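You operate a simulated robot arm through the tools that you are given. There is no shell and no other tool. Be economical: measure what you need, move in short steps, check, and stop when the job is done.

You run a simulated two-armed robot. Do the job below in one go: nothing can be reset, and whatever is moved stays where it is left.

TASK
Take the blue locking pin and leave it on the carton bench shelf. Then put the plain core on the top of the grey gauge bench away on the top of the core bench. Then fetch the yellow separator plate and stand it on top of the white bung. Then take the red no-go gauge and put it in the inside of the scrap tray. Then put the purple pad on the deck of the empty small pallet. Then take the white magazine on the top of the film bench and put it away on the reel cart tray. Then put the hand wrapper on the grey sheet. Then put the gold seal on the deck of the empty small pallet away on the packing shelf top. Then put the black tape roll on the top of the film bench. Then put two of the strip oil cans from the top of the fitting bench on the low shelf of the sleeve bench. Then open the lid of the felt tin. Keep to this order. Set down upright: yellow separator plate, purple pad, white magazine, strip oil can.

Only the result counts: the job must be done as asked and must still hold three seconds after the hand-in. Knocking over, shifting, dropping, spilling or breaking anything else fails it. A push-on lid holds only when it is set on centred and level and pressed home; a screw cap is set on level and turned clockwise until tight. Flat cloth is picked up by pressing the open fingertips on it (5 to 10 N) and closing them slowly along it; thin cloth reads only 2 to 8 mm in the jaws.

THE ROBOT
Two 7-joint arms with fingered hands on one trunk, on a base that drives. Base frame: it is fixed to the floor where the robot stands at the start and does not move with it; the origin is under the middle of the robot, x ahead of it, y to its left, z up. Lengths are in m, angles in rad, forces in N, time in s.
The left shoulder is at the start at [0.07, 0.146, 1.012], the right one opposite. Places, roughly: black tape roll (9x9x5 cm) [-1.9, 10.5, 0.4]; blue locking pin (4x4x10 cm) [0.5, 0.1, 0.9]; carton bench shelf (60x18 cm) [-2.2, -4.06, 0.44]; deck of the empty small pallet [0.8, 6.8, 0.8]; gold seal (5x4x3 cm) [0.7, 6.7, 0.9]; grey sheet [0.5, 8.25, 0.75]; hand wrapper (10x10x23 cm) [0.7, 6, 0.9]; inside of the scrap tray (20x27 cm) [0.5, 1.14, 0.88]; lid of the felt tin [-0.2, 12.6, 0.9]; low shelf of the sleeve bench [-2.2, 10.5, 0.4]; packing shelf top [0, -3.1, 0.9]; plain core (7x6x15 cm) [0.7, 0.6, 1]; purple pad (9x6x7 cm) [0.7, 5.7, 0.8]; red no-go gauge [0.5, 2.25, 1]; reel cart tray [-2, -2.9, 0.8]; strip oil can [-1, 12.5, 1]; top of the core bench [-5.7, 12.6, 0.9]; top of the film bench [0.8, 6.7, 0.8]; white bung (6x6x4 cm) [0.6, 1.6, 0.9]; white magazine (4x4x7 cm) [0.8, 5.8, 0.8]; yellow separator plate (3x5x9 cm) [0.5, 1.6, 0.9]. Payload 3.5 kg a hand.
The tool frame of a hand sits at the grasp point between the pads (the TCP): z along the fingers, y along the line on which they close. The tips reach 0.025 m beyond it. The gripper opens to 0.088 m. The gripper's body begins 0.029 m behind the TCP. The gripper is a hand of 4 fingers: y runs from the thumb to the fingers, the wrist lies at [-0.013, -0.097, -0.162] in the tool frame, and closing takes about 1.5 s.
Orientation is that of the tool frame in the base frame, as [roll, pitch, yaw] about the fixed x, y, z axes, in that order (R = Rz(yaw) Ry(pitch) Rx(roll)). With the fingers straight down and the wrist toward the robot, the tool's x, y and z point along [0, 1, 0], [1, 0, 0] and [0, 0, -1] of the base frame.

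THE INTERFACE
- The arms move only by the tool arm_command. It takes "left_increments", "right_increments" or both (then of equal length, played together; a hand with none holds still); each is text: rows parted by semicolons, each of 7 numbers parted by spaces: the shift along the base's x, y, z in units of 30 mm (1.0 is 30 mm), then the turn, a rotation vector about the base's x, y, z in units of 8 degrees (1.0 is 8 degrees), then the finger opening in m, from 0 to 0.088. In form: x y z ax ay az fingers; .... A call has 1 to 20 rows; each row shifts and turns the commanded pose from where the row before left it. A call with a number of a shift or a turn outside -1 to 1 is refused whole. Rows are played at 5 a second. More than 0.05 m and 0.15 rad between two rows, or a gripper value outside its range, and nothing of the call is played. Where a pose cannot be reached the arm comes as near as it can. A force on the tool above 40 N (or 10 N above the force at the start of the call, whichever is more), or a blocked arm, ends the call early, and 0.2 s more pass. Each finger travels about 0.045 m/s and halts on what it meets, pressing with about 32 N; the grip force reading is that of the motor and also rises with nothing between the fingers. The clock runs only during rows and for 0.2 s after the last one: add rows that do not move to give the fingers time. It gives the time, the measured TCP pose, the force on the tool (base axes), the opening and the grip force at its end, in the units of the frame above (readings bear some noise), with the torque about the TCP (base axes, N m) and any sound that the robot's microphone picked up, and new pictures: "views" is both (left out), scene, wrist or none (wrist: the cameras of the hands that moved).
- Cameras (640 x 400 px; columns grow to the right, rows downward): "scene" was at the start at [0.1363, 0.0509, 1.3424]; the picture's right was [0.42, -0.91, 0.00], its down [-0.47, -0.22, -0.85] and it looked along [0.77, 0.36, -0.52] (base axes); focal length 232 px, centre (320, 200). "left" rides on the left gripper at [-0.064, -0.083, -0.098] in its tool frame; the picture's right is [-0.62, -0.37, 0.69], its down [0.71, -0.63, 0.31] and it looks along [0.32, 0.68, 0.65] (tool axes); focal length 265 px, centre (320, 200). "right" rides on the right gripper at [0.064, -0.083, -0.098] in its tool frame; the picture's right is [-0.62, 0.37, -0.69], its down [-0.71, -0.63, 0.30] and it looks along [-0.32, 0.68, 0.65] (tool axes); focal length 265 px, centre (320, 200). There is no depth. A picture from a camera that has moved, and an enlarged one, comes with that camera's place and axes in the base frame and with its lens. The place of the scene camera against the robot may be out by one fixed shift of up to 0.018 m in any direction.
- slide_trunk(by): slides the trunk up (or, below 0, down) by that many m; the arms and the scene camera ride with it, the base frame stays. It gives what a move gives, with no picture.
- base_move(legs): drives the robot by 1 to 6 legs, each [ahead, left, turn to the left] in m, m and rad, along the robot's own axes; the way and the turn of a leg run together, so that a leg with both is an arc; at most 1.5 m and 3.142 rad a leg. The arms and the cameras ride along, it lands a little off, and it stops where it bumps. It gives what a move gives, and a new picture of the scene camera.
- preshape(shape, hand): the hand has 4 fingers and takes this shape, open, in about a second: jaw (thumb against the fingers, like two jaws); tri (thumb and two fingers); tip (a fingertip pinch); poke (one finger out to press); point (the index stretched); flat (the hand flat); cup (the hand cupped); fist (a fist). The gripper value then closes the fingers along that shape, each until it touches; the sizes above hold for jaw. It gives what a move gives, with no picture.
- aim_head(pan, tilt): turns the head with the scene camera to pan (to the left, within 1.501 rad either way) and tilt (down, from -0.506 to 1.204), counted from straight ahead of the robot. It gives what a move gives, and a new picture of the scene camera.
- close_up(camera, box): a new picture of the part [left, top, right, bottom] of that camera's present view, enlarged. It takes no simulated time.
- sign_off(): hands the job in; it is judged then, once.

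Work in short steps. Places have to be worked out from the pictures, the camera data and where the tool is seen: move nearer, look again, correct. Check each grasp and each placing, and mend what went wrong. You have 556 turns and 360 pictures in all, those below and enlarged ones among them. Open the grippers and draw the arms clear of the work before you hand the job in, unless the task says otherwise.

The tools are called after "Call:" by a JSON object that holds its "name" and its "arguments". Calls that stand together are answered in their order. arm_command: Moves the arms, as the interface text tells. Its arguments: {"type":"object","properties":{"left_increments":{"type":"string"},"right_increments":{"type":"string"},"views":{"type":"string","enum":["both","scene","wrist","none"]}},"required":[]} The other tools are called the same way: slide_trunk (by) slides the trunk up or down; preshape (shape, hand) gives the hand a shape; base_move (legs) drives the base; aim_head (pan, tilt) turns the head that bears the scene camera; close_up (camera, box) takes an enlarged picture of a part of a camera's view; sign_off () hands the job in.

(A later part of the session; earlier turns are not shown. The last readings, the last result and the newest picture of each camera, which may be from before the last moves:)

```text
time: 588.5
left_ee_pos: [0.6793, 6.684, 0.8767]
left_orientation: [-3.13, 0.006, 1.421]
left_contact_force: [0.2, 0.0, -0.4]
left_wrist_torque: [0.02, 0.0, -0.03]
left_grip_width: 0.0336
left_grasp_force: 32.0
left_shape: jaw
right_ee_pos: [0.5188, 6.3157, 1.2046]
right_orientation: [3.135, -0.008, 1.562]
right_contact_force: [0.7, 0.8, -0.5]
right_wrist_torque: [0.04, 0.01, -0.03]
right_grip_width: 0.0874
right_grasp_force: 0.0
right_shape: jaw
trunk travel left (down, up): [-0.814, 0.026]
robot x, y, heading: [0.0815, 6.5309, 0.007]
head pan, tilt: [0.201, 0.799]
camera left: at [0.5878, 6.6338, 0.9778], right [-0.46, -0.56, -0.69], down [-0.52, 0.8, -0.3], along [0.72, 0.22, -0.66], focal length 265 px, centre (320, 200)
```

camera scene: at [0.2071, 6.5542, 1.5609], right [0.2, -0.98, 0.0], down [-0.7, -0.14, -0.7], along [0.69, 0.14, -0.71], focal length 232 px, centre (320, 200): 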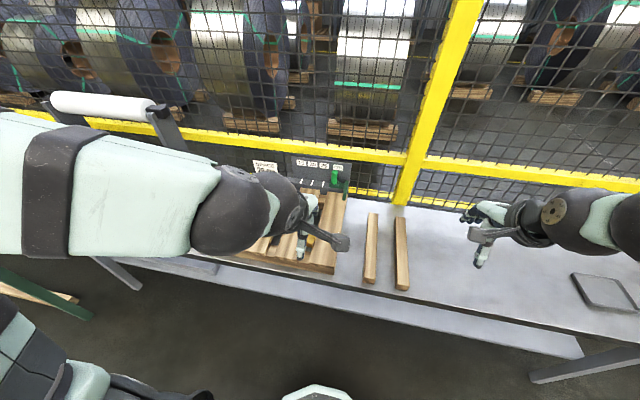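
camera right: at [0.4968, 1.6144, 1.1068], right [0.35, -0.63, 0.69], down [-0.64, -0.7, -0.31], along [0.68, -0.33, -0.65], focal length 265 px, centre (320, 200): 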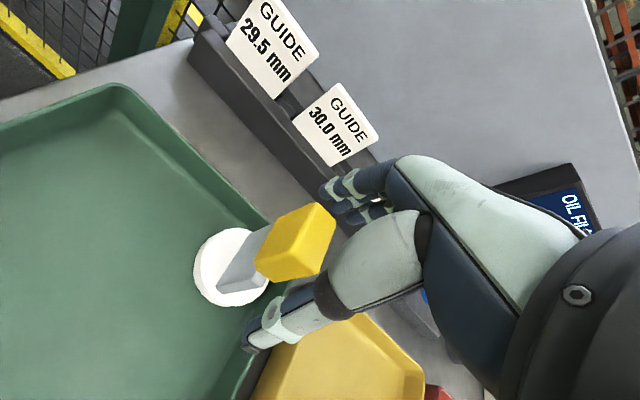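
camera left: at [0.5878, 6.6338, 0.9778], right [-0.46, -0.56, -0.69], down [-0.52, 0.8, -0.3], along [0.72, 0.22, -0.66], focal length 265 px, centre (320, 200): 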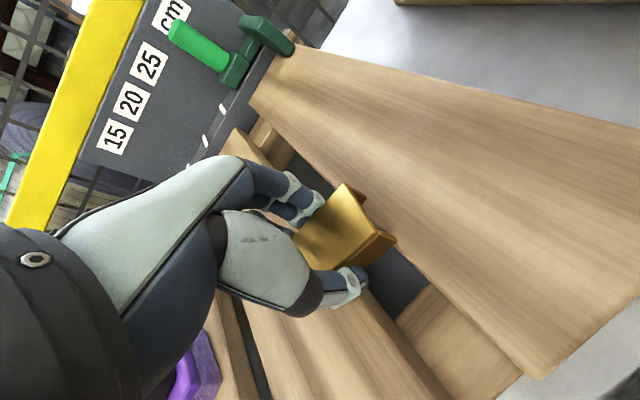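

Gripped. I lift and check.

Call:
{"name": "arm_command", "arguments": {"left_increments": "0 0 0.3 0 0 0 0; 0 0 0.7 0 0 0 0; 0 0 1 0 0 0 0; 0 0 1 0 0 0 0; 0 0 1 0 0 0 0; 0 0 1 0 0 0 0; 0 0 1 0 0 0 0; 0 0 1 0 0 0 0; 0 0 1 0 0 0 0; 0 0 1 0 0 0 0; -1 0 1 0 0 0 0; -1 0 1 0 0 0 0; -1 0 0 0 0 0 0; -1 0 0 0 0 0 0; -1 0 0 0 0 0 0; -1 0 0 0 0 0 0; -1 0 0 0 0 0.5 0; -1 0 0 0 0 0.6 0; 0 0 0 0 0 0 0", "views": "wrist"}}

```text
time: 592.5
left_ee_pos: [0.4471, 6.6815, 1.2113]
left_orientation: [-3.132, 0.004, 1.576]
left_contact_force: [0.3, -0.1, 0.5]
left_wrist_torque: [-0.01, -0.01, 0.02]
left_grip_width: 0.0334
left_grasp_force: 32.0
left_shape: jaw
left hand out of reach, approached as far as the arm can: row 18
right_ee_pos: [0.5169, 6.3153, 1.2033]
right_orientation: [3.136, -0.011, 1.562]
right_contact_force: [0.3, -0.5, 1.4]
right_wrist_torque: [-0.01, -0.01, 0.0]
right_grip_width: 0.0876
right_grasp_force: 0.1
right_shape: jaw
trunk travel left (down, up): [-0.814, 0.026]
robot x, y, heading: [0.0861, 6.5285, 0.007]
head pan, tilt: [0.201, 0.799]
camera left: at [0.3652, 6.6182, 1.3122], right [-0.37, -0.63, -0.69], down [-0.64, 0.71, -0.3], along [0.67, 0.32, -0.66], focal length 265 px, centre (320, 200)
```

left: 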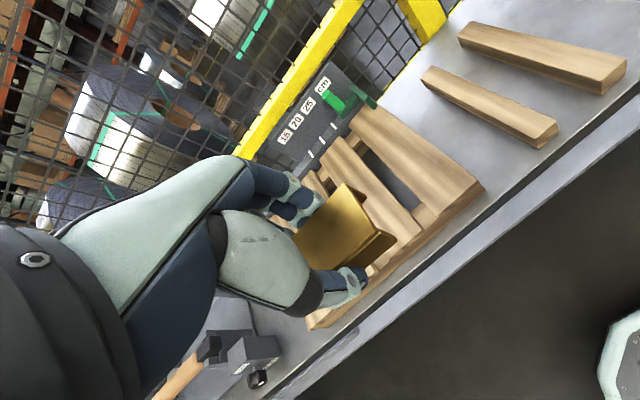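

Seal held. I drive back down to the packing bench near [0, -3.1].

Call:
{"name": "base_move", "arguments": {"legs": [[-0.2, -1.0, 0], [-0.05, -1.0, 0], [-0.3, -1.25, 0], [-0.05, -1.45, 0], [0, -1.45, 0], [0.1, -1.4, 0]]}}

Call:
{"name": "base_move", "arguments": {"legs": [[0, 0, -1.57]]}}

Call:
{"name": "aim_head", "arguments": {"pan": 0, "tilt": 0.5}}

```text
time: 629.1
left_ee_pos: [-0.0837, -0.9351, 1.2106]
left_orientation: [-3.132, 0.006, 1.546]
left_contact_force: [-1.0, -1.2, 0.9]
left_wrist_torque: [-0.01, 0.0, 0.05]
left_grip_width: 0.0333
left_grasp_force: 32.0
left_shape: jaw
right_ee_pos: [-0.0235, -1.3036, 1.2049]
right_orientation: [3.136, -0.01, 1.533]
right_contact_force: [0.4, 0.0, 0.7]
right_wrist_torque: [-0.01, 0.0, -0.02]
right_grip_width: 0.0876
right_grasp_force: 0.1
right_shape: jaw
trunk travel left (down, up): [-0.814, 0.026]
robot x, y, heading: [-0.4475, -1.0775, -0.024]
head pan, tilt: [0.201, 0.799]
camera scene: at [-0.3169, -1.0529, 1.5599], right [0.17, -0.98, 0.0], down [-0.71, -0.12, -0.7], along [0.69, 0.12, -0.72], focal length 232 px, centre (320, 200)
```

scene: 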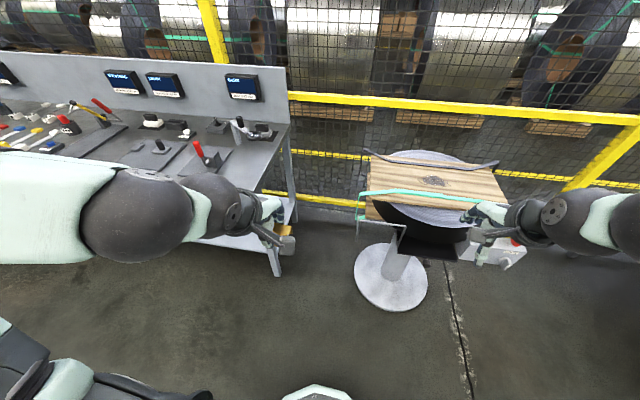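

```text
time: 633.3
left_ee_pos: [-0.3055, -1.4464, 1.2111]
left_orientation: [-3.13, 0.008, -0.02]
left_contact_force: [-0.6, 0.4, -0.7]
left_wrist_torque: [0.0, 0.0, 0.0]
left_grip_width: 0.0329
left_grasp_force: 31.7
left_shape: jaw
right_ee_pos: [-0.6731, -1.5061, 1.204]
right_orientation: [3.135, -0.012, -0.036]
right_contact_force: [-0.4, -0.4, -0.7]
right_wrist_torque: [0.02, -0.01, -0.02]
right_grip_width: 0.0878
right_grasp_force: 0.0
right_shape: jaw
trunk travel left (down, up): [-0.814, 0.026]
robot x, y, heading: [-0.448, -1.0794, -1.591]
head pan, tilt: [0.201, 0.799]
camera scene: at [-0.433, -1.196, 1.5599], right [-0.98, -0.18, 0.0], down [-0.13, 0.71, -0.7], along [0.12, -0.69, -0.72], focal length 232 px, centre (320, 200)
```

scene: 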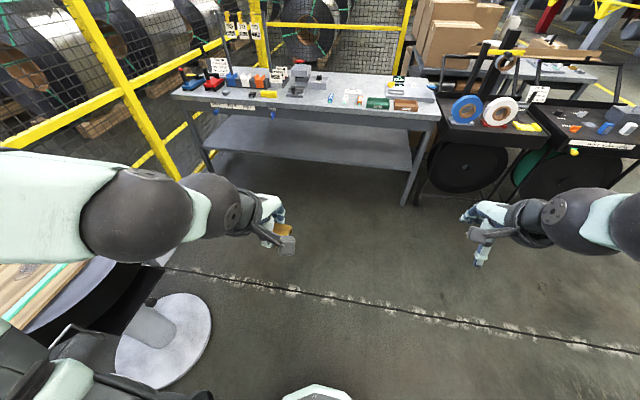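

```text
time: 634.1
left_ee_pos: [-0.306, -1.4463, 1.2115]
left_orientation: [-3.132, 0.005, -0.021]
left_contact_force: [0.2, -1.2, -0.5]
left_wrist_torque: [-0.04, 0.01, 0.01]
left_grip_width: 0.0333
left_grasp_force: 31.6
left_shape: jaw
right_ee_pos: [-0.6743, -1.5063, 1.2034]
right_orientation: [3.137, -0.009, -0.036]
right_contact_force: [-1.1, -0.4, -0.1]
right_wrist_torque: [0.0, 0.02, -0.01]
right_grip_width: 0.0876
right_grasp_force: 0.0
right_shape: jaw
trunk travel left (down, up): [-0.814, 0.026]
robot x, y, heading: [-0.4522, -1.081, -1.593]
head pan, tilt: [0.0, 0.499]
camera scene: at [-0.4496, -1.2075, 1.5858], right [-1.0, 0.02, 0.0], down [0.01, 0.48, -0.88], along [-0.02, -0.88, -0.48], focal length 232 px, centre (320, 200)
```

scene: 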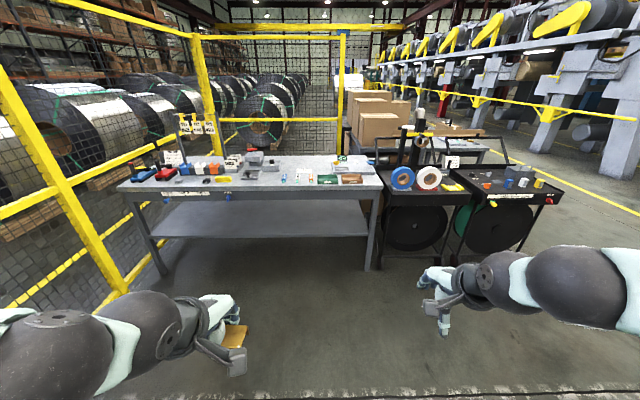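

Call:
{"name": "close_up", "arguments": {"camera": "scene", "box": [110, 100, 400, 270]}}

```text
2.21 times, centred on (255, 185) of scene
camera zoom: at [-0.4496, -1.2075, 1.5858], right [-1.0, 0.02, 0.0], down [0.01, 0.48, -0.88], along [-0.02, -0.88, -0.48], focal length 512 px, centre (463, 233)
```

zoom: 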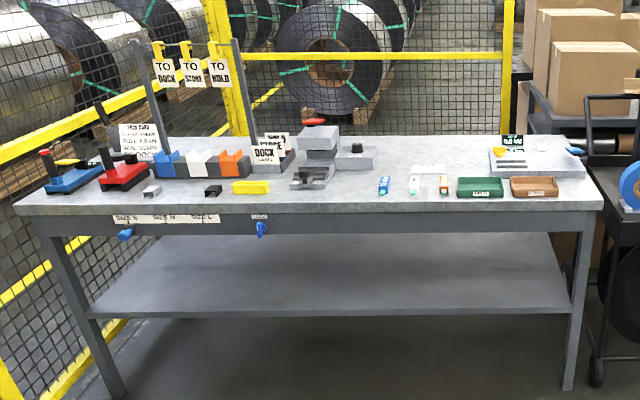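

The bench top spans x≈±0.92, y −2.68…−3.4, centre [0,−3.05], so it is the packing shelf top. I approach to look for a free patch near the front.

Call:
{"name": "base_move", "arguments": {"legs": [[1.1, 0.15, 0.02]]}}

Call:
{"name": "aim_head", "arguments": {"pan": 0.1, "tilt": 0.75}}

```text
time: 639.8
left_ee_pos: [-0.138, -2.5456, 1.2107]
left_orientation: [-3.132, 0.006, 0.024]
left_contact_force: [0.0, -0.1, -0.1]
left_wrist_torque: [-0.01, 0.03, 0.04]
left_grip_width: 0.033
left_grasp_force: 31.6
left_shape: jaw
right_ee_pos: [-0.5043, -2.6231, 1.2042]
right_orientation: [3.135, -0.01, 0.011]
right_contact_force: [-0.1, -0.8, 0.6]
right_wrist_torque: [0.01, -0.03, -0.01]
right_grip_width: 0.0877
right_grasp_force: 0.0
right_shape: jaw
trunk travel left (down, up): [-0.814, 0.026]
robot x, y, heading: [-0.302, -2.1902, -1.544]
head pan, tilt: [0.0, 0.499]
camera scene: at [-0.2929, -2.3149, 1.5859], right [-1.0, -0.02, 0.0], down [-0.01, 0.48, -0.88], along [0.02, -0.88, -0.48], focal length 232 px, centre (320, 200)
```

scene: 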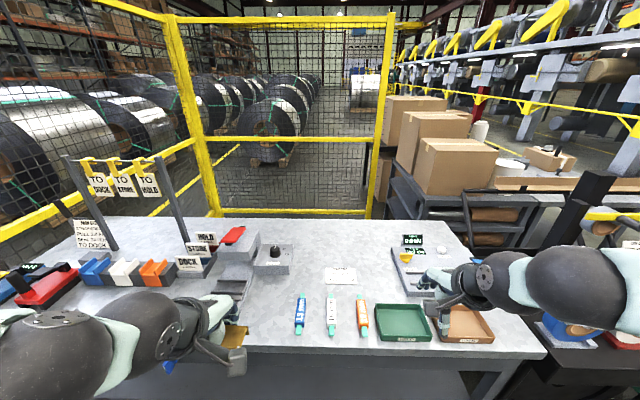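

```text
time: 640.6
left_ee_pos: [-0.1383, -2.5481, 1.21]
left_orientation: [-3.131, 0.004, 0.022]
left_contact_force: [0.1, -0.1, -0.9]
left_wrist_torque: [0.0, -0.02, 0.01]
left_grip_width: 0.0327
left_grasp_force: 32.6
left_shape: jaw
right_ee_pos: [-0.5035, -2.626, 1.205]
right_orientation: [3.136, -0.011, 0.011]
right_contact_force: [-1.1, 0.1, -0.3]
right_wrist_torque: [0.01, 0.01, -0.01]
right_grip_width: 0.0877
right_grasp_force: 0.0
right_shape: jaw
trunk travel left (down, up): [-0.814, 0.026]
robot x, y, heading: [-0.2991, -2.1871, -1.542]
head pan, tilt: [0.099, 0.75]
camera scene: at [-0.2847, -2.3074, 1.5639], right [-0.99, -0.12, 0.0], down [-0.08, 0.68, -0.73], along [0.09, -0.73, -0.68], focal length 232 px, centre (320, 200)
```

scene: 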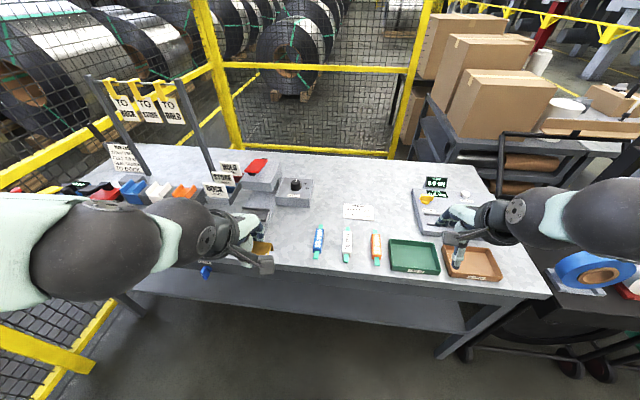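

Free patch at about [-0.12, -2.81]. I carry the seal over it and lower to z≈0.97.

Call:
{"name": "arm_command", "arguments": {"left_increments": "0 -1 0 0 0 0 0; 0 -1 0 0 0 0 0; 0 -1 0 0 0 0 0; 0 -1 -0.5 0 0 0 0; 0 -1 -1 0 0 0 0; 0.2 -1 -1 0 0 0 0; 0.3 -1 -1 0 0 0 0; 0 -1 -1 0 0 0 0; 0 -0.7 -1 0 0 0 0; 0 0 -1 0 0 0 0; 0 0 -1 0 0 0 0; 0 0 -0.5 0 0 0 0; 0 0 0 0 0 0 0", "views": "wrist"}}

```text
time: 643.4
left_ee_pos: [-0.1243, -2.8057, 0.9696]
left_orientation: [-3.132, 0.005, 0.024]
left_contact_force: [-1.0, 0.2, 0.5]
left_wrist_torque: [-0.01, 0.04, 0.0]
left_grip_width: 0.0332
left_grasp_force: 32.2
left_shape: jaw
right_ee_pos: [-0.502, -2.6244, 1.2055]
right_orientation: [3.136, -0.013, 0.011]
right_contact_force: [0.4, -0.3, 0.1]
right_wrist_torque: [0.01, 0.0, -0.01]
right_grip_width: 0.0876
right_grasp_force: 0.0
right_shape: jaw
trunk travel left (down, up): [-0.814, 0.026]
robot x, y, heading: [-0.3007, -2.1847, -1.544]
head pan, tilt: [0.099, 0.75]
camera left: at [-0.1904, -2.7249, 1.0708], right [-0.63, 0.36, -0.69], down [0.7, 0.65, -0.3], along [0.34, -0.67, -0.66], focal length 265 px, centre (320, 200)
```

left: 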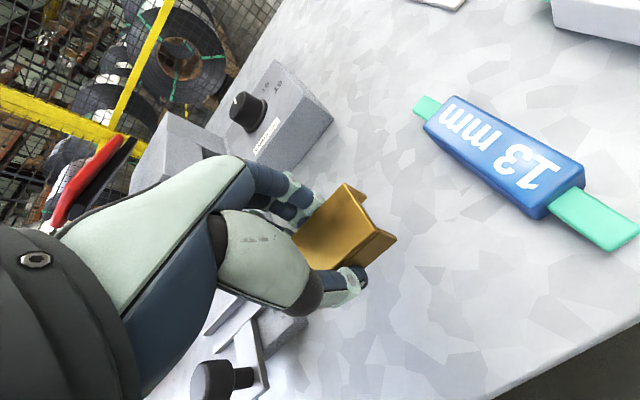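

Call:
{"name": "arm_command", "arguments": {"left_increments": "-0.3 0 -0.8 0 0 0 0; 0 0 -0.7 0 0 0 0; 0 0 -0.4 0 0 0 0; 0 0 -0.2 0 0 0 0; 0 0 0 0 0 0 0", "views": "none"}}

Call:
{"name": "arm_command", "arguments": {"left_increments": "0 0 -0.15 0 0 0 0; 0 0 -0.1 0 0 0 0; 0 0 0 0 0 0 0", "views": "wrist"}}

```text
time: 644.6
left_ee_pos: [-0.1338, -2.8093, 0.9085]
left_orientation: [-3.131, 0.008, 0.023]
left_contact_force: [-0.9, 0.8, -0.2]
left_wrist_torque: [0.03, 0.01, 0.0]
left_grip_width: 0.0332
left_grasp_force: 31.9
left_shape: jaw
right_ee_pos: [-0.5043, -2.6241, 1.2044]
right_orientation: [3.136, -0.01, 0.01]
right_contact_force: [-0.3, 0.6, -0.5]
right_wrist_torque: [0.0, 0.03, 0.0]
right_grip_width: 0.0876
right_grasp_force: 0.1
right_shape: jaw
trunk travel left (down, up): [-0.814, 0.026]
robot x, y, heading: [-0.3016, -2.1878, -1.55]
head pan, tilt: [0.099, 0.75]
```

```text
time: 645.4
left_ee_pos: [-0.1344, -2.8072, 0.906]
left_orientation: [3.14, 0.007, 0.024]
left_contact_force: [1.0, -2.4, 24.7]
left_wrist_torque: [-0.24, 0.07, -0.01]
left_grip_width: 0.0339
left_grasp_force: 32.2
left_shape: jaw
right_ee_pos: [-0.5042, -2.6197, 1.2057]
right_orientation: [3.133, -0.01, 0.011]
right_contact_force: [-0.1, 0.4, 0.1]
right_wrist_torque: [-0.01, -0.02, -0.03]
right_grip_width: 0.0878
right_grasp_force: 0.1
right_shape: jaw
trunk travel left (down, up): [-0.814, 0.026]
robot x, y, heading: [-0.2999, -2.1875, -1.547]
head pan, tilt: [0.099, 0.75]
camera left: at [-0.2004, -2.7258, 1.006], right [-0.63, 0.35, -0.69], down [0.7, 0.65, -0.31], along [0.34, -0.68, -0.65], focal length 265 px, centre (320, 200)
```

left: 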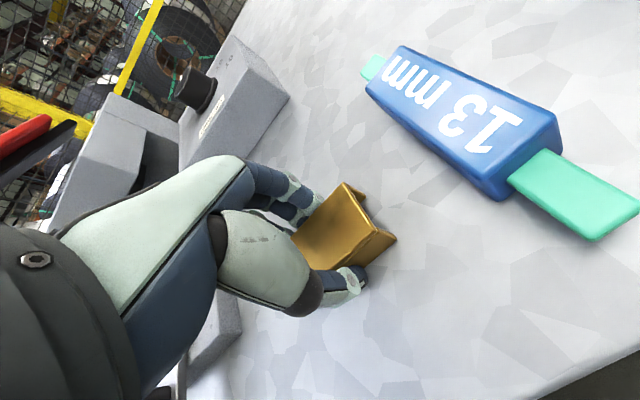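

Contact with the bench. I ease off, open, and lift.

Call:
{"name": "arm_command", "arguments": {"left_increments": "0 0 0.15 0 0 0 0; 0 0 0 0 0 0 0.035; 0 0 0 0 0 0 0.045; 0 0 0 0 0 0 0.06; 0 0 0 0 0 0 0.075; 0 0 0 0 0 0 0.075; 0 0 0.4 0 0 0 0.075; 0 0 0.8 0 0 0 0.075; 0 0 1 0 0 0 0.075; 0 0 0 0 0 0 0.075", "views": "wrist"}}

```text
time: 647.6
left_ee_pos: [-0.1325, -2.8099, 0.9699]
left_orientation: [-3.129, 0.007, 0.023]
left_contact_force: [0.6, -0.5, 0.1]
left_wrist_torque: [-0.02, 0.01, 0.02]
left_grip_width: 0.0748
left_grasp_force: 0.0
left_shape: jaw
right_ee_pos: [-0.503, -2.6256, 1.2031]
right_orientation: [3.137, -0.007, 0.009]
right_contact_force: [-1.2, 0.8, 0.3]
right_wrist_torque: [0.03, 0.02, 0.02]
right_grip_width: 0.0874
right_grasp_force: 0.0
right_shape: jaw
trunk travel left (down, up): [-0.814, 0.026]
robot x, y, heading: [-0.3027, -2.1825, -1.542]
head pan, tilt: [0.099, 0.75]
camera left: at [-0.1983, -2.7285, 1.073], right [-0.63, 0.36, -0.68], down [0.7, 0.65, -0.3], along [0.34, -0.67, -0.66], focal length 265 px, centre (320, 200)
```

left: 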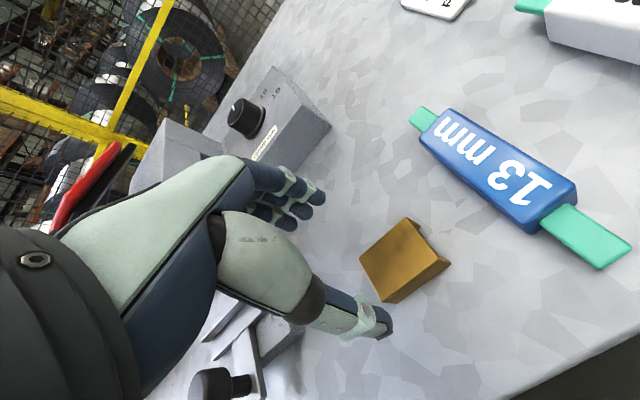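

Seal rests on the packing bench top. I raise the hand, back off, turn round and drive up the hall to the sleeve bench area.

Call:
{"name": "arm_command", "arguments": {"left_increments": "0 0 1 0 0 0 0.088; 0 0 1 0 0 0 0.088; 0 0 1 0 0 0 0.088; 0 0 1 0 0 0 0.088; 0 0 1 0 0 0 0.088; 0 1 1 0 0 0 0.088; 0 1 1 0 0 0 0.088; 0 1 1 0 0 0 0.088; 0 1 0 0 0 0 0.088; 0 1 0 0 0 0 0.088; 0 1 0 0 0 0 0.088; 0 0 0 0 0 0 0.088", "views": "none"}}

Call:
{"name": "base_move", "arguments": {"legs": [[-0.9, 0, 0], [0, 0, 3.11]]}}

Call:
{"name": "base_move", "arguments": {"legs": [[1.4, 0.35, 0], [1.4, 0.35, 0], [1.2, 0.85, 0], [1.2, 0.85, 0]]}}

```text
time: 650.2
left_ee_pos: [-0.1346, -2.6296, 1.2127]
left_orientation: [-3.132, 0.005, 0.022]
left_contact_force: [0.3, 0.7, -1.1]
left_wrist_torque: [0.0, 0.06, -0.02]
left_grip_width: 0.0878
left_grasp_force: 0.0
left_shape: jaw
right_ee_pos: [-0.5044, -2.6244, 1.2045]
right_orientation: [3.135, -0.012, 0.009]
right_contact_force: [0.0, 0.8, 0.3]
right_wrist_torque: [0.01, -0.03, 0.03]
right_grip_width: 0.0878
right_grasp_force: 0.1
right_shape: jaw
trunk travel left (down, up): [-0.814, 0.026]
robot x, y, heading: [-0.2971, -2.1861, -1.548]
head pan, tilt: [0.099, 0.75]
```

```text
time: 662.1
left_ee_pos: [-0.4429, -0.8235, 1.2129]
left_orientation: [-3.131, 0.005, 3.066]
left_contact_force: [0.2, -0.3, 0.1]
left_wrist_torque: [0.0, -0.03, -0.05]
left_grip_width: 0.0878
left_grasp_force: 0.0
left_shape: jaw
right_ee_pos: [-0.0765, -0.8657, 1.2045]
right_orientation: [3.137, -0.011, 3.053]
right_contact_force: [-0.2, -0.3, 0.3]
right_wrist_torque: [-0.01, 0.02, 0.02]
right_grip_width: 0.0878
right_grasp_force: 0.0
right_shape: jaw
trunk travel left (down, up): [-0.814, 0.026]
robot x, y, heading: [-0.3206, -1.2796, 1.495]
head pan, tilt: [0.099, 0.75]
camera scene: at [-0.3132, -1.1344, 1.5639], right [1.0, 0.02, 0.0], down [0.02, -0.68, -0.73], along [-0.02, 0.73, -0.68], focal length 232 px, centre (320, 200)
```

scene: 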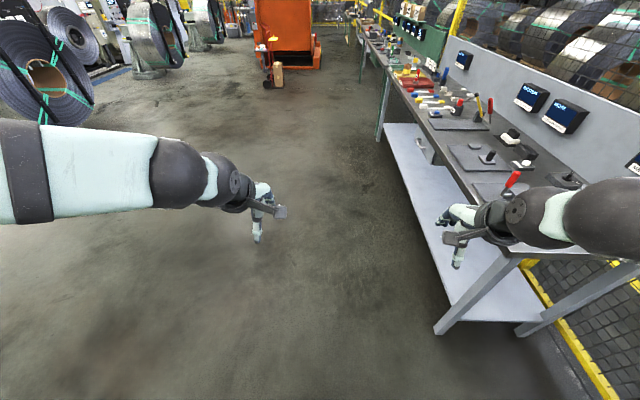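

```text
time: 689.9
left_ee_pos: [-2.5033, 4.5025, 1.2116]
left_orientation: [-3.131, 0.005, 3.119]
left_contact_force: [-0.5, 0.6, 0.2]
left_wrist_torque: [-0.01, -0.03, -0.01]
left_grip_width: 0.0874
left_grasp_force: 0.0
left_shape: jaw
right_ee_pos: [-2.1339, 4.4796, 1.204]
right_orientation: [3.135, -0.01, 3.107]
right_contact_force: [-0.7, -0.3, -0.6]
right_wrist_torque: [0.01, -0.04, -0.03]
right_grip_width: 0.0877
right_grasp_force: 0.0
right_shape: jaw
trunk travel left (down, up): [-0.814, 0.026]
robot x, y, heading: [-2.3553, 4.0541, 1.547]
head pan, tilt: [0.099, 0.75]
camera scene: at [-2.3574, 4.198, 1.5639], right [1.0, 0.08, 0.0], down [0.05, -0.68, -0.73], along [-0.06, 0.73, -0.68], focal length 232 px, centre (320, 200)
```

scene: 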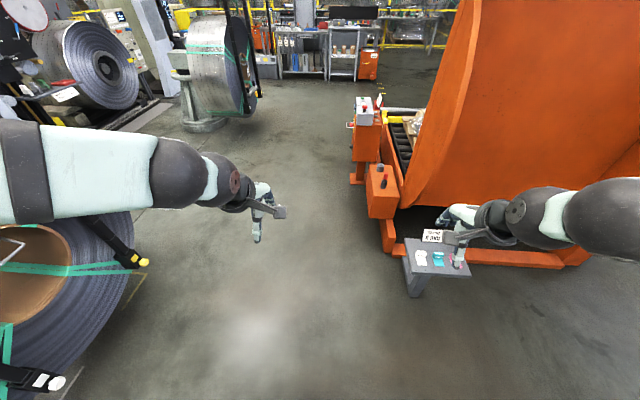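

I shift left to x≈-2.72 and continue up the corridor to y≈9.2.

Call:
{"name": "base_move", "arguments": {"legs": [[0.1, 0.38, 0.025], [1.45, 0, 0], [1.45, 0, 0], [1.45, 0, 0], [0.5, 0, 0]]}}

Call:
{"name": "aim_head", "arguments": {"pan": -0.3, "tilt": 0.6}}

```text
time: 715.3
left_ee_pos: [-2.9254, 9.4408, 1.2134]
left_orientation: [-3.134, 0.005, -3.113]
left_contact_force: [-1.1, 0.4, -0.6]
left_wrist_torque: [0.0, 0.02, -0.01]
left_grip_width: 0.0878
left_grasp_force: 0.1
left_shape: jaw
right_ee_pos: [-2.5566, 9.437, 1.2044]
right_orientation: [3.134, -0.011, -3.125]
right_contact_force: [0.2, 0.8, -0.3]
right_wrist_torque: [0.0, 0.0, -0.04]
right_grip_width: 0.0876
right_grasp_force: 0.1
right_shape: jaw
trunk travel left (down, up): [-0.814, 0.026]
robot x, y, heading: [-2.757, 9.0029, 1.602]
head pan, tilt: [0.099, 0.75]
camera scene: at [-2.7643, 9.1441, 1.5641], right [0.99, 0.13, 0.0], down [0.09, -0.68, -0.73], along [-0.09, 0.73, -0.68], focal length 232 px, centre (320, 200)
```

scene: 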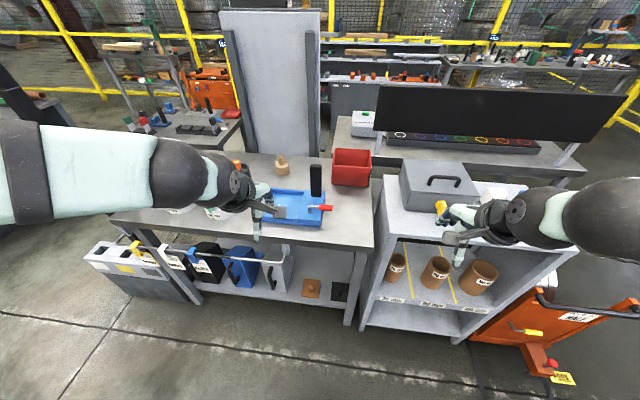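

```text
time: 716.1
left_ee_pos: [-2.9269, 9.4426, 1.2124]
left_orientation: [-3.131, 0.005, -3.111]
left_contact_force: [-0.1, 0.3, 0.0]
left_wrist_torque: [-0.01, 0.03, 0.0]
left_grip_width: 0.0877
left_grasp_force: 0.1
left_shape: jaw
right_ee_pos: [-2.5563, 9.4393, 1.2035]
right_orientation: [3.136, -0.011, -3.126]
right_contact_force: [-0.9, -0.6, 0.0]
right_wrist_torque: [-0.02, -0.02, -0.01]
right_grip_width: 0.0879
right_grasp_force: 0.1
right_shape: jaw
trunk travel left (down, up): [-0.814, 0.026]
robot x, y, heading: [-2.7577, 9.0021, 1.599]
head pan, tilt: [-0.3, 0.6]
camera scene: at [-2.7303, 9.1497, 1.5767], right [0.96, -0.27, 0.0], down [-0.15, -0.55, -0.82], along [0.22, 0.79, -0.57], focal length 232 px, centre (320, 200)
```

scene: 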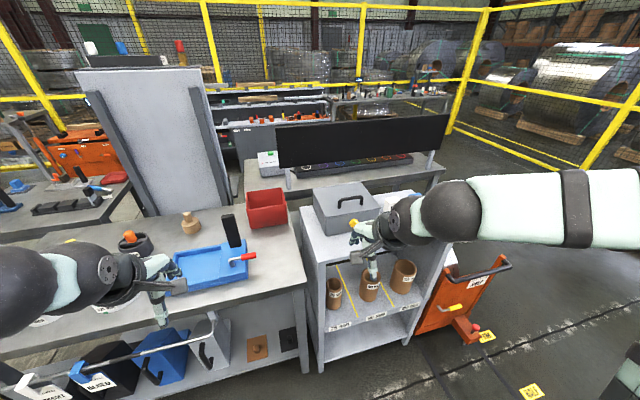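

The bench behind the rack (with the black panel, centre ≈[-2.2,10.5]) fits the "sleeve bench"; its open side faces +y. I go around the right side to the space between the benches.

Call:
{"name": "base_move", "arguments": {"legs": [[-0.1, -1.0, -0.03], [0, -0.95, 0], [1.2, 0, 0]]}}

Call:
{"name": "aim_head", "arguments": {"pan": 0.5, "tilt": 0.5}}

```text
time: 731.7
left_ee_pos: [-1.0365, 10.5759, 1.2126]
left_orientation: [-3.13, 0.006, -3.071]
left_contact_force: [-0.8, -0.2, -0.7]
left_wrist_torque: [0.03, 0.02, 0.02]
left_grip_width: 0.0874
left_grasp_force: 0.1
left_shape: jaw
right_ee_pos: [-0.668, 10.587, 1.2053]
right_orientation: [3.135, -0.01, -3.084]
right_contact_force: [0.3, 0.0, 0.7]
right_wrist_torque: [-0.02, 0.0, -0.02]
right_grip_width: 0.0877
right_grasp_force: 0.0
right_shape: jaw
trunk travel left (down, up): [-0.814, 0.026]
robot x, y, heading: [-0.8486, 10.1422, 1.64]
head pan, tilt: [-0.3, 0.6]
camera scene: at [-0.8285, 10.2906, 1.5768], right [0.97, -0.23, 0.0], down [-0.13, -0.55, -0.83], along [0.19, 0.8, -0.56], focal length 232 px, centre (320, 200)
```

scene: 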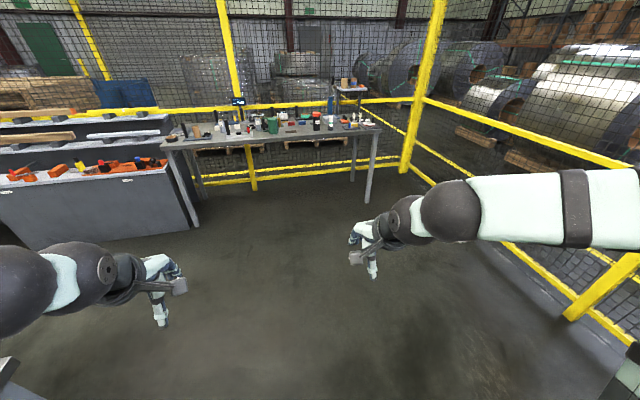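

```text
time: 732.8
left_ee_pos: [-1.0368, 10.5767, 1.212]
left_orientation: [-3.13, 0.004, -3.069]
left_contact_force: [-1.1, -0.3, -0.4]
left_wrist_torque: [0.0, 0.01, 0.04]
left_grip_width: 0.088
left_grasp_force: 0.0
left_shape: jaw
right_ee_pos: [-0.6671, 10.5886, 1.2037]
right_orientation: [3.137, -0.009, -3.084]
right_contact_force: [-0.2, -0.2, -0.3]
right_wrist_torque: [0.02, 0.01, 0.0]
right_grip_width: 0.0876
right_grasp_force: 0.0
right_shape: jaw
trunk travel left (down, up): [-0.814, 0.026]
robot x, y, heading: [-0.8496, 10.1436, 1.646]
head pan, tilt: [0.499, 0.499]
camera scene: at [-0.8976, 10.2818, 1.5858], right [0.84, 0.54, 0.0], down [0.26, -0.4, -0.88], along [-0.47, 0.74, -0.48], focal length 232 px, centre (320, 200)
```

scene: 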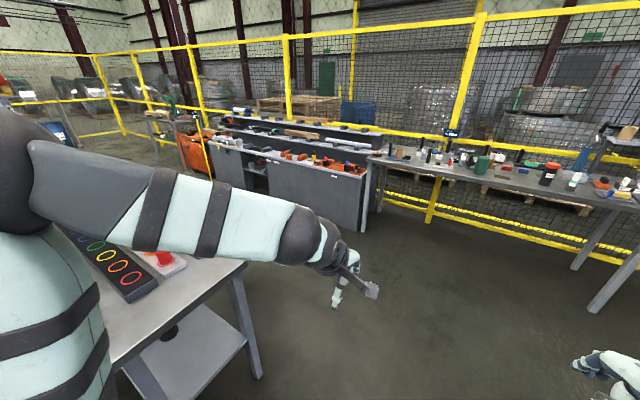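

I zoom on the bench's low shelf to see the black roll.

Call:
{"name": "close_up", "arguments": {"camera": "scene", "box": [100, 230, 280, 400]}}

```text
2.35 times, centred on (190, 315) of scene
camera zoom: at [-0.8976, 10.2818, 1.5858], right [0.84, 0.54, 0.0], down [0.26, -0.4, -0.88], along [-0.47, 0.74, -0.48], focal length 546 px, centre (626, -71)
```

zoom: 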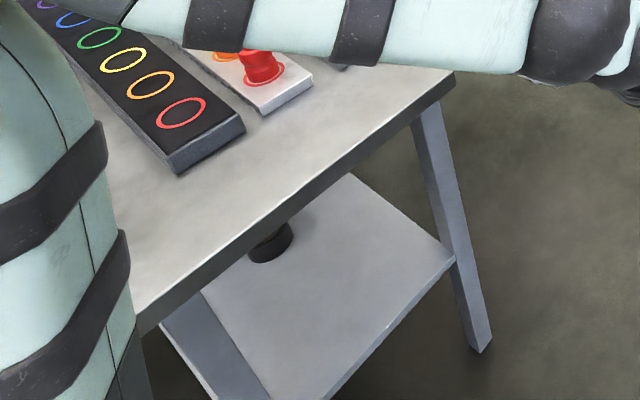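

I turn to face the bench's end (−x) and lower the trunk for a better view.

Call:
{"name": "base_move", "arguments": {"legs": [[0.2, 0, 1.5]]}}

Call:
{"name": "slide_trunk", "arguments": {"by": -0.4}}

Call:
{"name": "aim_head", "arguments": {"pan": 0, "tilt": 0.5}}

```text
time: 736.9
left_ee_pos: [-1.4316, 10.1033, 1.2129]
left_orientation: [-3.131, 0.003, -1.546]
left_contact_force: [-0.3, 1.1, -0.8]
left_wrist_torque: [-0.05, 0.0, 0.02]
left_grip_width: 0.0878
left_grasp_force: 0.1
left_shape: jaw
right_ee_pos: [-1.4274, 10.4722, 1.2046]
right_orientation: [3.137, -0.009, -1.559]
right_contact_force: [0.4, -0.4, 0.5]
right_wrist_torque: [-0.01, -0.02, 0.03]
right_grip_width: 0.0876
right_grasp_force: 0.0
right_shape: jaw
trunk travel left (down, up): [-0.814, 0.026]
robot x, y, heading: [-0.9902, 10.2702, -3.124]
head pan, tilt: [0.499, 0.499]
camera scene: at [-1.1141, 10.2362, 1.5859], right [-0.5, 0.87, 0.0], down [0.41, 0.24, -0.88], along [-0.76, -0.44, -0.48], focal length 232 px, centre (320, 200)
```

scene: 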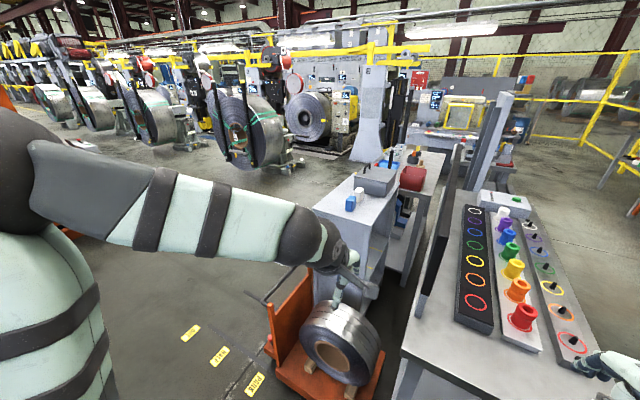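

```text
time: 740.8
left_ee_pos: [-1.4317, 10.1033, 0.8129]
left_orientation: [-3.13, 0.005, -1.548]
left_contact_force: [-0.2, 1.0, 0.4]
left_wrist_torque: [0.01, -0.02, 0.01]
left_grip_width: 0.0879
left_grasp_force: 0.0
left_shape: jaw
right_ee_pos: [-1.428, 10.4715, 0.8037]
right_orientation: [3.137, -0.01, -1.559]
right_contact_force: [-1.0, -1.3, -0.3]
right_wrist_torque: [0.0, -0.01, 0.0]
right_grip_width: 0.0879
right_grasp_force: 0.1
right_shape: jaw
trunk travel left (down, up): [-0.414, 0.426]
robot x, y, heading: [-0.9912, 10.2705, -3.116]
head pan, tilt: [0.499, 0.499]
```

```text
time: 741.7
left_ee_pos: [-1.4328, 10.1022, 0.8129]
left_orientation: [-3.132, 0.005, -1.545]
left_contact_force: [0.1, 1.2, -0.2]
left_wrist_torque: [0.01, 0.02, -0.02]
left_grip_width: 0.0876
left_grasp_force: 0.0
left_shape: jaw
right_ee_pos: [-1.428, 10.4731, 0.8051]
right_orientation: [3.136, -0.01, -1.56]
right_contact_force: [-0.2, -0.6, -0.1]
right_wrist_torque: [0.0, 0.01, 0.01]
right_grip_width: 0.0876
right_grasp_force: 0.1
right_shape: jaw
trunk travel left (down, up): [-0.414, 0.426]
robot x, y, heading: [-0.9861, 10.2682, -3.12]
head pan, tilt: [0.0, 0.499]
camera scene: at [-1.1266, 10.2791, 1.1858], right [-0.03, 1.0, 0.0], down [0.48, 0.01, -0.88], along [-0.88, -0.02, -0.48], focal length 232 px, centre (320, 200)
```

scene: 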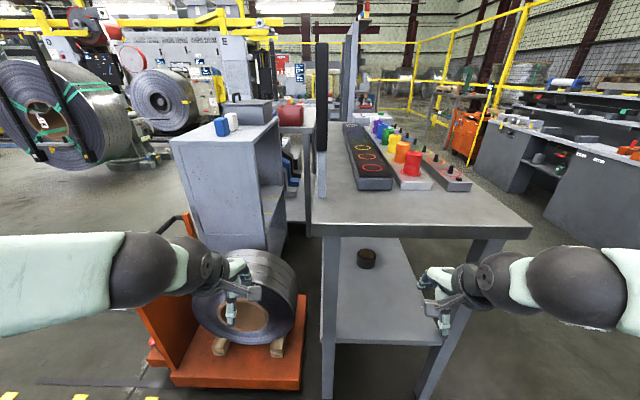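

The black roll lies flat at about [-1.96, 10.48] on the low shelf, 0.33 m in from this end. I zoom to see its hole.

Call:
{"name": "close_up", "arguments": {"camera": "scene", "box": [325, 225, 425, 290]}}

```text
6.15 times, centred on (375, 258) of scene
camera zoom: at [-1.1266, 10.2791, 1.1858], right [-0.03, 1.0, 0.0], down [0.48, 0.01, -0.88], along [-0.88, -0.02, -0.48], focal length 1429 px, centre (-18, -154)
```

zoom: 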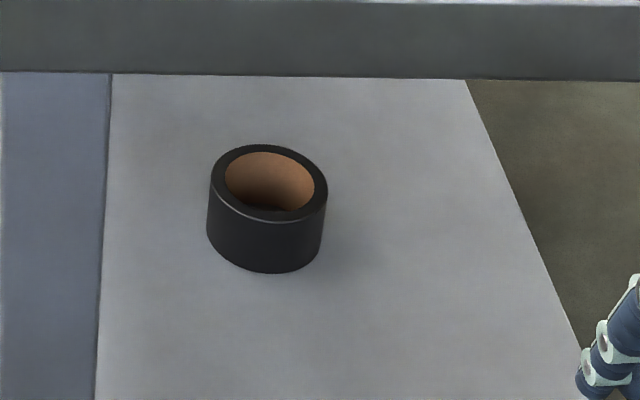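

Roll: outer Ø9 cm, hole ≈6.9 cm, wall ≈1 cm, near [-1.955, 10.497]. Plan: thumb inside the hole, fingers outside the far wall, arm low and straight under the bench top. First I retract the left hand away from the reel.

Call:
{"name": "arm_command", "arguments": {"left_increments": "0 0 1 0 0 0 0.088; 0 0 1 0 0 0 0.088; 0 0 1 0 0 0 0.088; 0.5 0 1 0 0 0 0.088; 0.8 0 1 0 0 0 0.088; 0.8 0 1 0 0 0 0.088; 0.8 0 1 0 0 0 0.088; 0.8 0 0 0 0 0 0.088; 0 0 0 0 0 0 0.088", "right_increments": "0.5 0 0 0 0 0 0.05; 0.5 0 -0.5 0 0 0 0.05; 0.3 0 -1 0 0 0 0.05; 0.3 0 -1 0 0 0 0.05; 0 0 -1 0 0 0 0.05; 0 0 -1 0 0 0 0.05; 0 0 -1 0 0 0 0.05; 0 0 0 0 0 0 0.05; 0 0 0 0 0 0 0.05", "views": "scene"}}

```text
time: 743.7
left_ee_pos: [-1.3594, 10.1154, 0.9855]
left_orientation: [-3.131, 0.007, -1.546]
left_contact_force: [-0.5, 0.0, 0.6]
left_wrist_torque: [0.03, -0.01, 0.01]
left_grip_width: 0.0875
left_grasp_force: 0.1
left_shape: jaw
left hand out of reach, approached as far as the arm can: row 6, 7, 8
right_ee_pos: [-1.3981, 10.4701, 0.6437]
right_orientation: [3.138, -0.01, -1.559]
right_contact_force: [0.0, -0.7, 0.2]
right_wrist_torque: [-0.01, -0.01, 0.02]
right_grip_width: 0.0505
right_grasp_force: 0.1
right_shape: jaw
right hand out of reach, approached as far as the arm can: row 4, 5
trunk travel left (down, up): [-0.414, 0.426]
robot x, y, heading: [-0.9958, 10.2707, -3.117]
head pan, tilt: [0.0, 0.499]
camera scene: at [-1.127, 10.2794, 1.1858], right [-0.03, 1.0, 0.0], down [0.48, 0.01, -0.88], along [-0.88, -0.02, -0.48], focal length 232 px, centre (320, 200)
```

scene: 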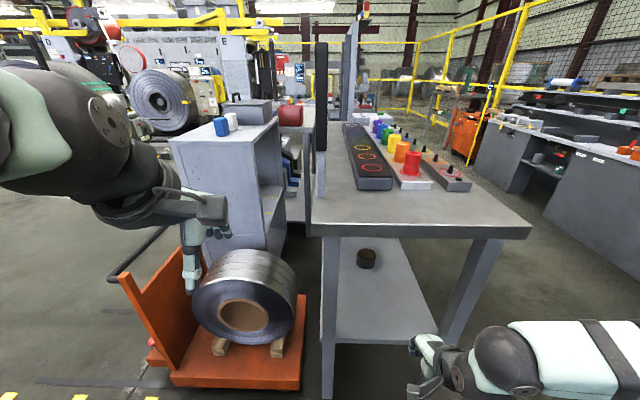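

Call:
{"name": "slide_trunk", "arguments": {"by": -0.13}}

Call:
{"name": "base_move", "arguments": {"legs": [[0.15, 0, -0.02]]}}

```text
time: 745.3
left_ee_pos: [-1.3593, 10.117, 0.8539]
left_orientation: [-3.129, 0.008, -1.546]
left_contact_force: [-0.1, 0.4, -0.1]
left_wrist_torque: [-0.02, 0.01, -0.01]
left_grip_width: 0.0876
left_grasp_force: 0.0
left_shape: jaw
right_ee_pos: [-1.3972, 10.471, 0.5139]
right_orientation: [3.136, -0.011, -1.558]
right_contact_force: [-0.7, 0.5, -0.8]
right_wrist_torque: [0.0, -0.04, 0.0]
right_grip_width: 0.0502
right_grasp_force: 0.0
right_shape: jaw
trunk travel left (down, up): [-0.284, 0.556]
robot x, y, heading: [-0.9875, 10.2719, -3.121]
head pan, tilt: [0.0, 0.499]
```

```text
time: 746.6
left_ee_pos: [-1.5153, 10.1218, 0.8538]
left_orientation: [-3.131, 0.008, -1.568]
left_contact_force: [0.3, -0.3, 0.6]
left_wrist_torque: [-0.04, -0.02, -0.02]
left_grip_width: 0.0876
left_grasp_force: 0.0
left_shape: jaw
right_ee_pos: [-1.546, 10.4779, 0.5149]
right_orientation: [3.136, -0.01, -1.58]
right_contact_force: [0.8, 0.2, -0.3]
right_wrist_torque: [-0.01, 0.02, 0.01]
right_grip_width: 0.0503
right_grasp_force: 0.1
right_shape: jaw
trunk travel left (down, up): [-0.284, 0.556]
robot x, y, heading: [-1.1412, 10.2662, -3.132]
head pan, tilt: [0.0, 0.499]
camera scene: at [-1.2786, 10.2797, 1.0557], right [-0.01, 1.0, 0.0], down [0.48, 0.0, -0.88], along [-0.88, 0.0, -0.48], focal length 232 px, centre (320, 200)
```

scene: 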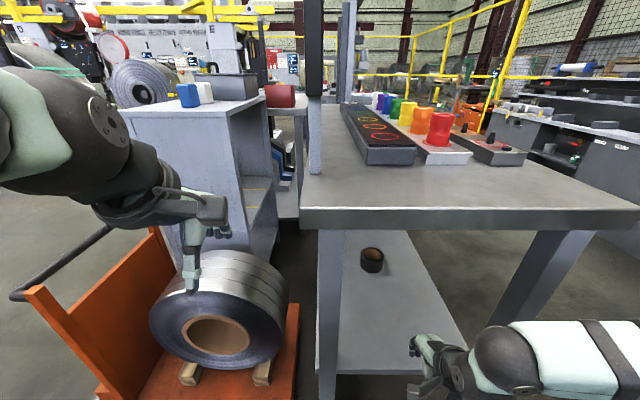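

I move the right hand in under the bench top toward the roll, at z≈0.49.

Call:
{"name": "arm_command", "arguments": {"right_increments": "-1 0 -0.4 0 0 0 0.05; -1 0 -0.4 0 0 0 0.05; -1 0.1 0 0 0 0 0.05; -1 0.1 0 0 0 0 0.05; -1 0.1 0 0 0 0 0.05; -1 0.1 0 0 0 0 0.05; -1 0.1 0 0 0 0 0.05; -0.5 0 0 0 0 0 0.05; 0 0 0 0 0 0 0.05", "views": "both"}}

```text
time: 748.6
left_ee_pos: [-1.5143, 10.1228, 0.855]
left_orientation: [-3.131, 0.006, -1.566]
left_contact_force: [1.0, 0.3, -0.6]
left_wrist_torque: [-0.02, -0.03, 0.0]
left_grip_width: 0.0879
left_grasp_force: 0.1
left_shape: jaw
right_ee_pos: [-1.7699, 10.4939, 0.4903]
right_orientation: [3.136, -0.01, -1.581]
right_contact_force: [0.2, 0.7, 1.1]
right_wrist_torque: [0.02, 0.02, -0.02]
right_grip_width: 0.0503
right_grasp_force: 0.0
right_shape: jaw
trunk travel left (down, up): [-0.284, 0.556]
robot x, y, heading: [-1.1432, 10.2643, -3.136]
head pan, tilt: [0.0, 0.499]
camera scene: at [-1.2778, 10.2797, 1.0558], right [-0.01, 1.0, 0.0], down [0.48, 0.0, -0.88], along [-0.88, 0.0, -0.48], focal length 232 px, centre (320, 200)
camera right: at [-1.6864, 10.4286, 0.5889], right [-0.36, 0.63, 0.69], down [0.63, 0.71, -0.32], along [-0.68, 0.32, -0.65], focal length 265 px, centre (320, 200)
```

scene: 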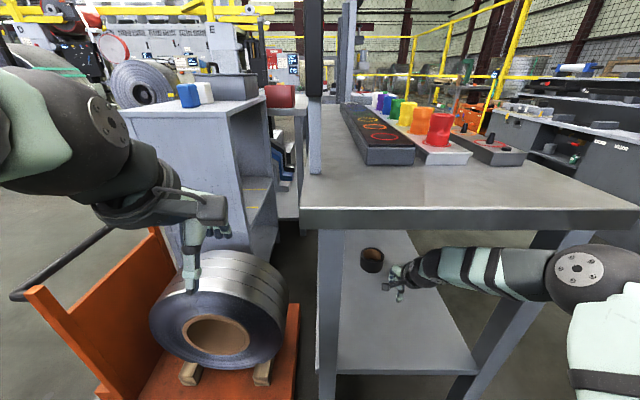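
right: 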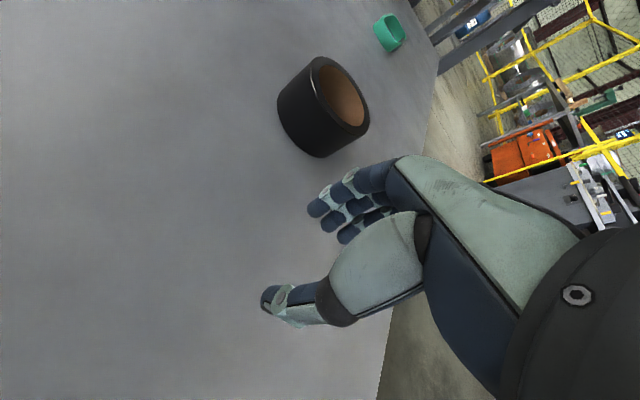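

Roll centre ≈[-1.94, 10.46], shelf ≈0.41, top ≈0.46. I rise to clear it, move on above it, and look.

Call:
{"name": "arm_command", "arguments": {"right_increments": "0 0 0.6 0 0 0 0.05; -1 -0.2 0.2 0 0 0 0.05; -1 -0.3 0 0 0 0 0.05; -1 -0.3 0 0 0 0 0.05; -1 -0.3 0 0 0 0 0.05; 0 0 0 0 0 0 0.05", "views": "both"}}

```text
time: 750.0
left_ee_pos: [-1.5138, 10.1206, 0.855]
left_orientation: [-3.132, 0.006, -1.567]
left_contact_force: [-0.3, 0.3, 0.5]
left_wrist_torque: [0.02, 0.0, -0.02]
left_grip_width: 0.0874
left_grasp_force: 0.1
left_shape: jaw
right_ee_pos: [-1.8904, 10.4568, 0.5143]
right_orientation: [3.138, -0.011, -1.578]
right_contact_force: [-0.1, 0.1, 0.0]
right_wrist_torque: [0.0, 0.0, -0.01]
right_grip_width: 0.0505
right_grasp_force: 0.0
right_shape: jaw
trunk travel left (down, up): [-0.284, 0.556]
robot x, y, heading: [-1.1424, 10.2689, -3.137]
head pan, tilt: [0.0, 0.499]
camera scene: at [-1.2776, 10.2797, 1.0559], right [-0.01, 1.0, 0.0], down [0.48, 0.0, -0.88], along [-0.88, 0.0, -0.48], focal length 232 px, centre (320, 200)
camera right: at [-1.8065, 10.3922, 0.6127], right [-0.36, 0.63, 0.69], down [0.63, 0.71, -0.31], along [-0.68, 0.32, -0.65], focal length 265 px, centre (320, 200)
```

scene: 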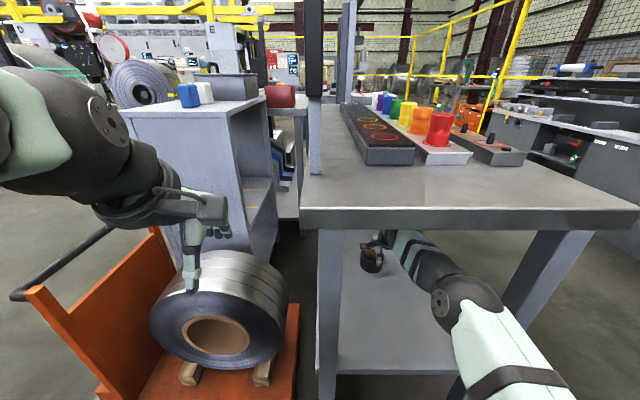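
right: 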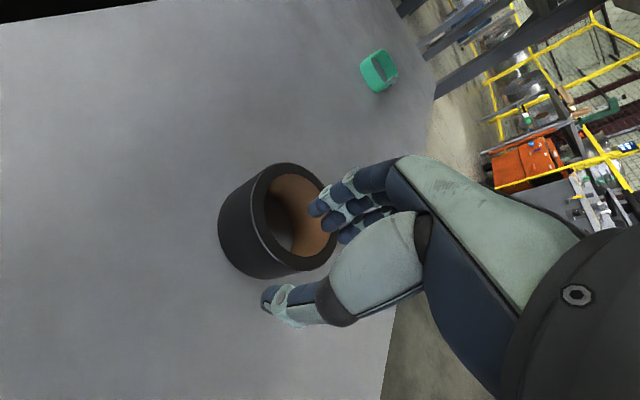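

Refined: roll centre ≈[-1.928, 10.452], top ≈0.47. I move to put the far wall between thumb and fingers.

Call:
{"name": "arm_command", "arguments": {"right_increments": "-0.9 -0.1 0 0 0 0 0.05; -0.9 -0.1 0 0 0 0 0.05; -0.8 0 0 0 0 0 0.05; 0 0 0 0 0 0 0.05", "views": "wrist"}}

```text
time: 751.0
left_ee_pos: [-1.514, 10.1222, 0.8543]
left_orientation: [-3.13, 0.006, -1.567]
left_contact_force: [-0.4, -0.1, -1.1]
left_wrist_torque: [0.04, -0.01, 0.0]
left_grip_width: 0.0877
left_grasp_force: 0.0
left_shape: jaw
right_ee_pos: [-1.901, 10.4574, 0.5158]
right_orientation: [3.136, -0.011, -1.578]
right_contact_force: [0.2, -0.1, 0.3]
right_wrist_torque: [0.01, -0.04, 0.0]
right_grip_width: 0.0503
right_grasp_force: 0.0
right_shape: jaw
right hand out of reach, approached as far as the arm can: row 1, 2, 3
trunk travel left (down, up): [-0.284, 0.556]
robot x, y, heading: [-1.1412, 10.2706, -3.14]
head pan, tilt: [0.0, 0.499]
camera right: at [-1.8177, 10.3932, 0.6143], right [-0.36, 0.63, 0.69], down [0.63, 0.71, -0.32], along [-0.68, 0.32, -0.65], focal length 265 px, centre (320, 200)
```

right: 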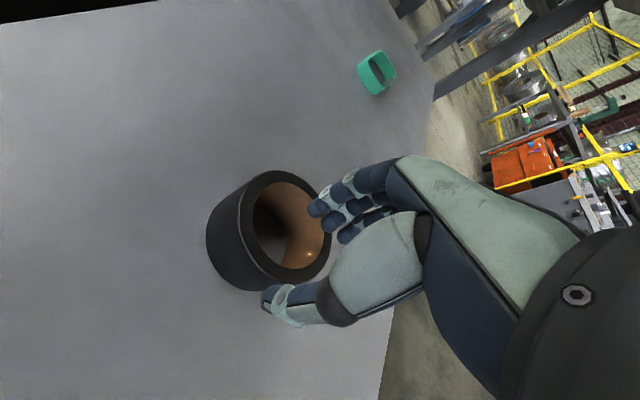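

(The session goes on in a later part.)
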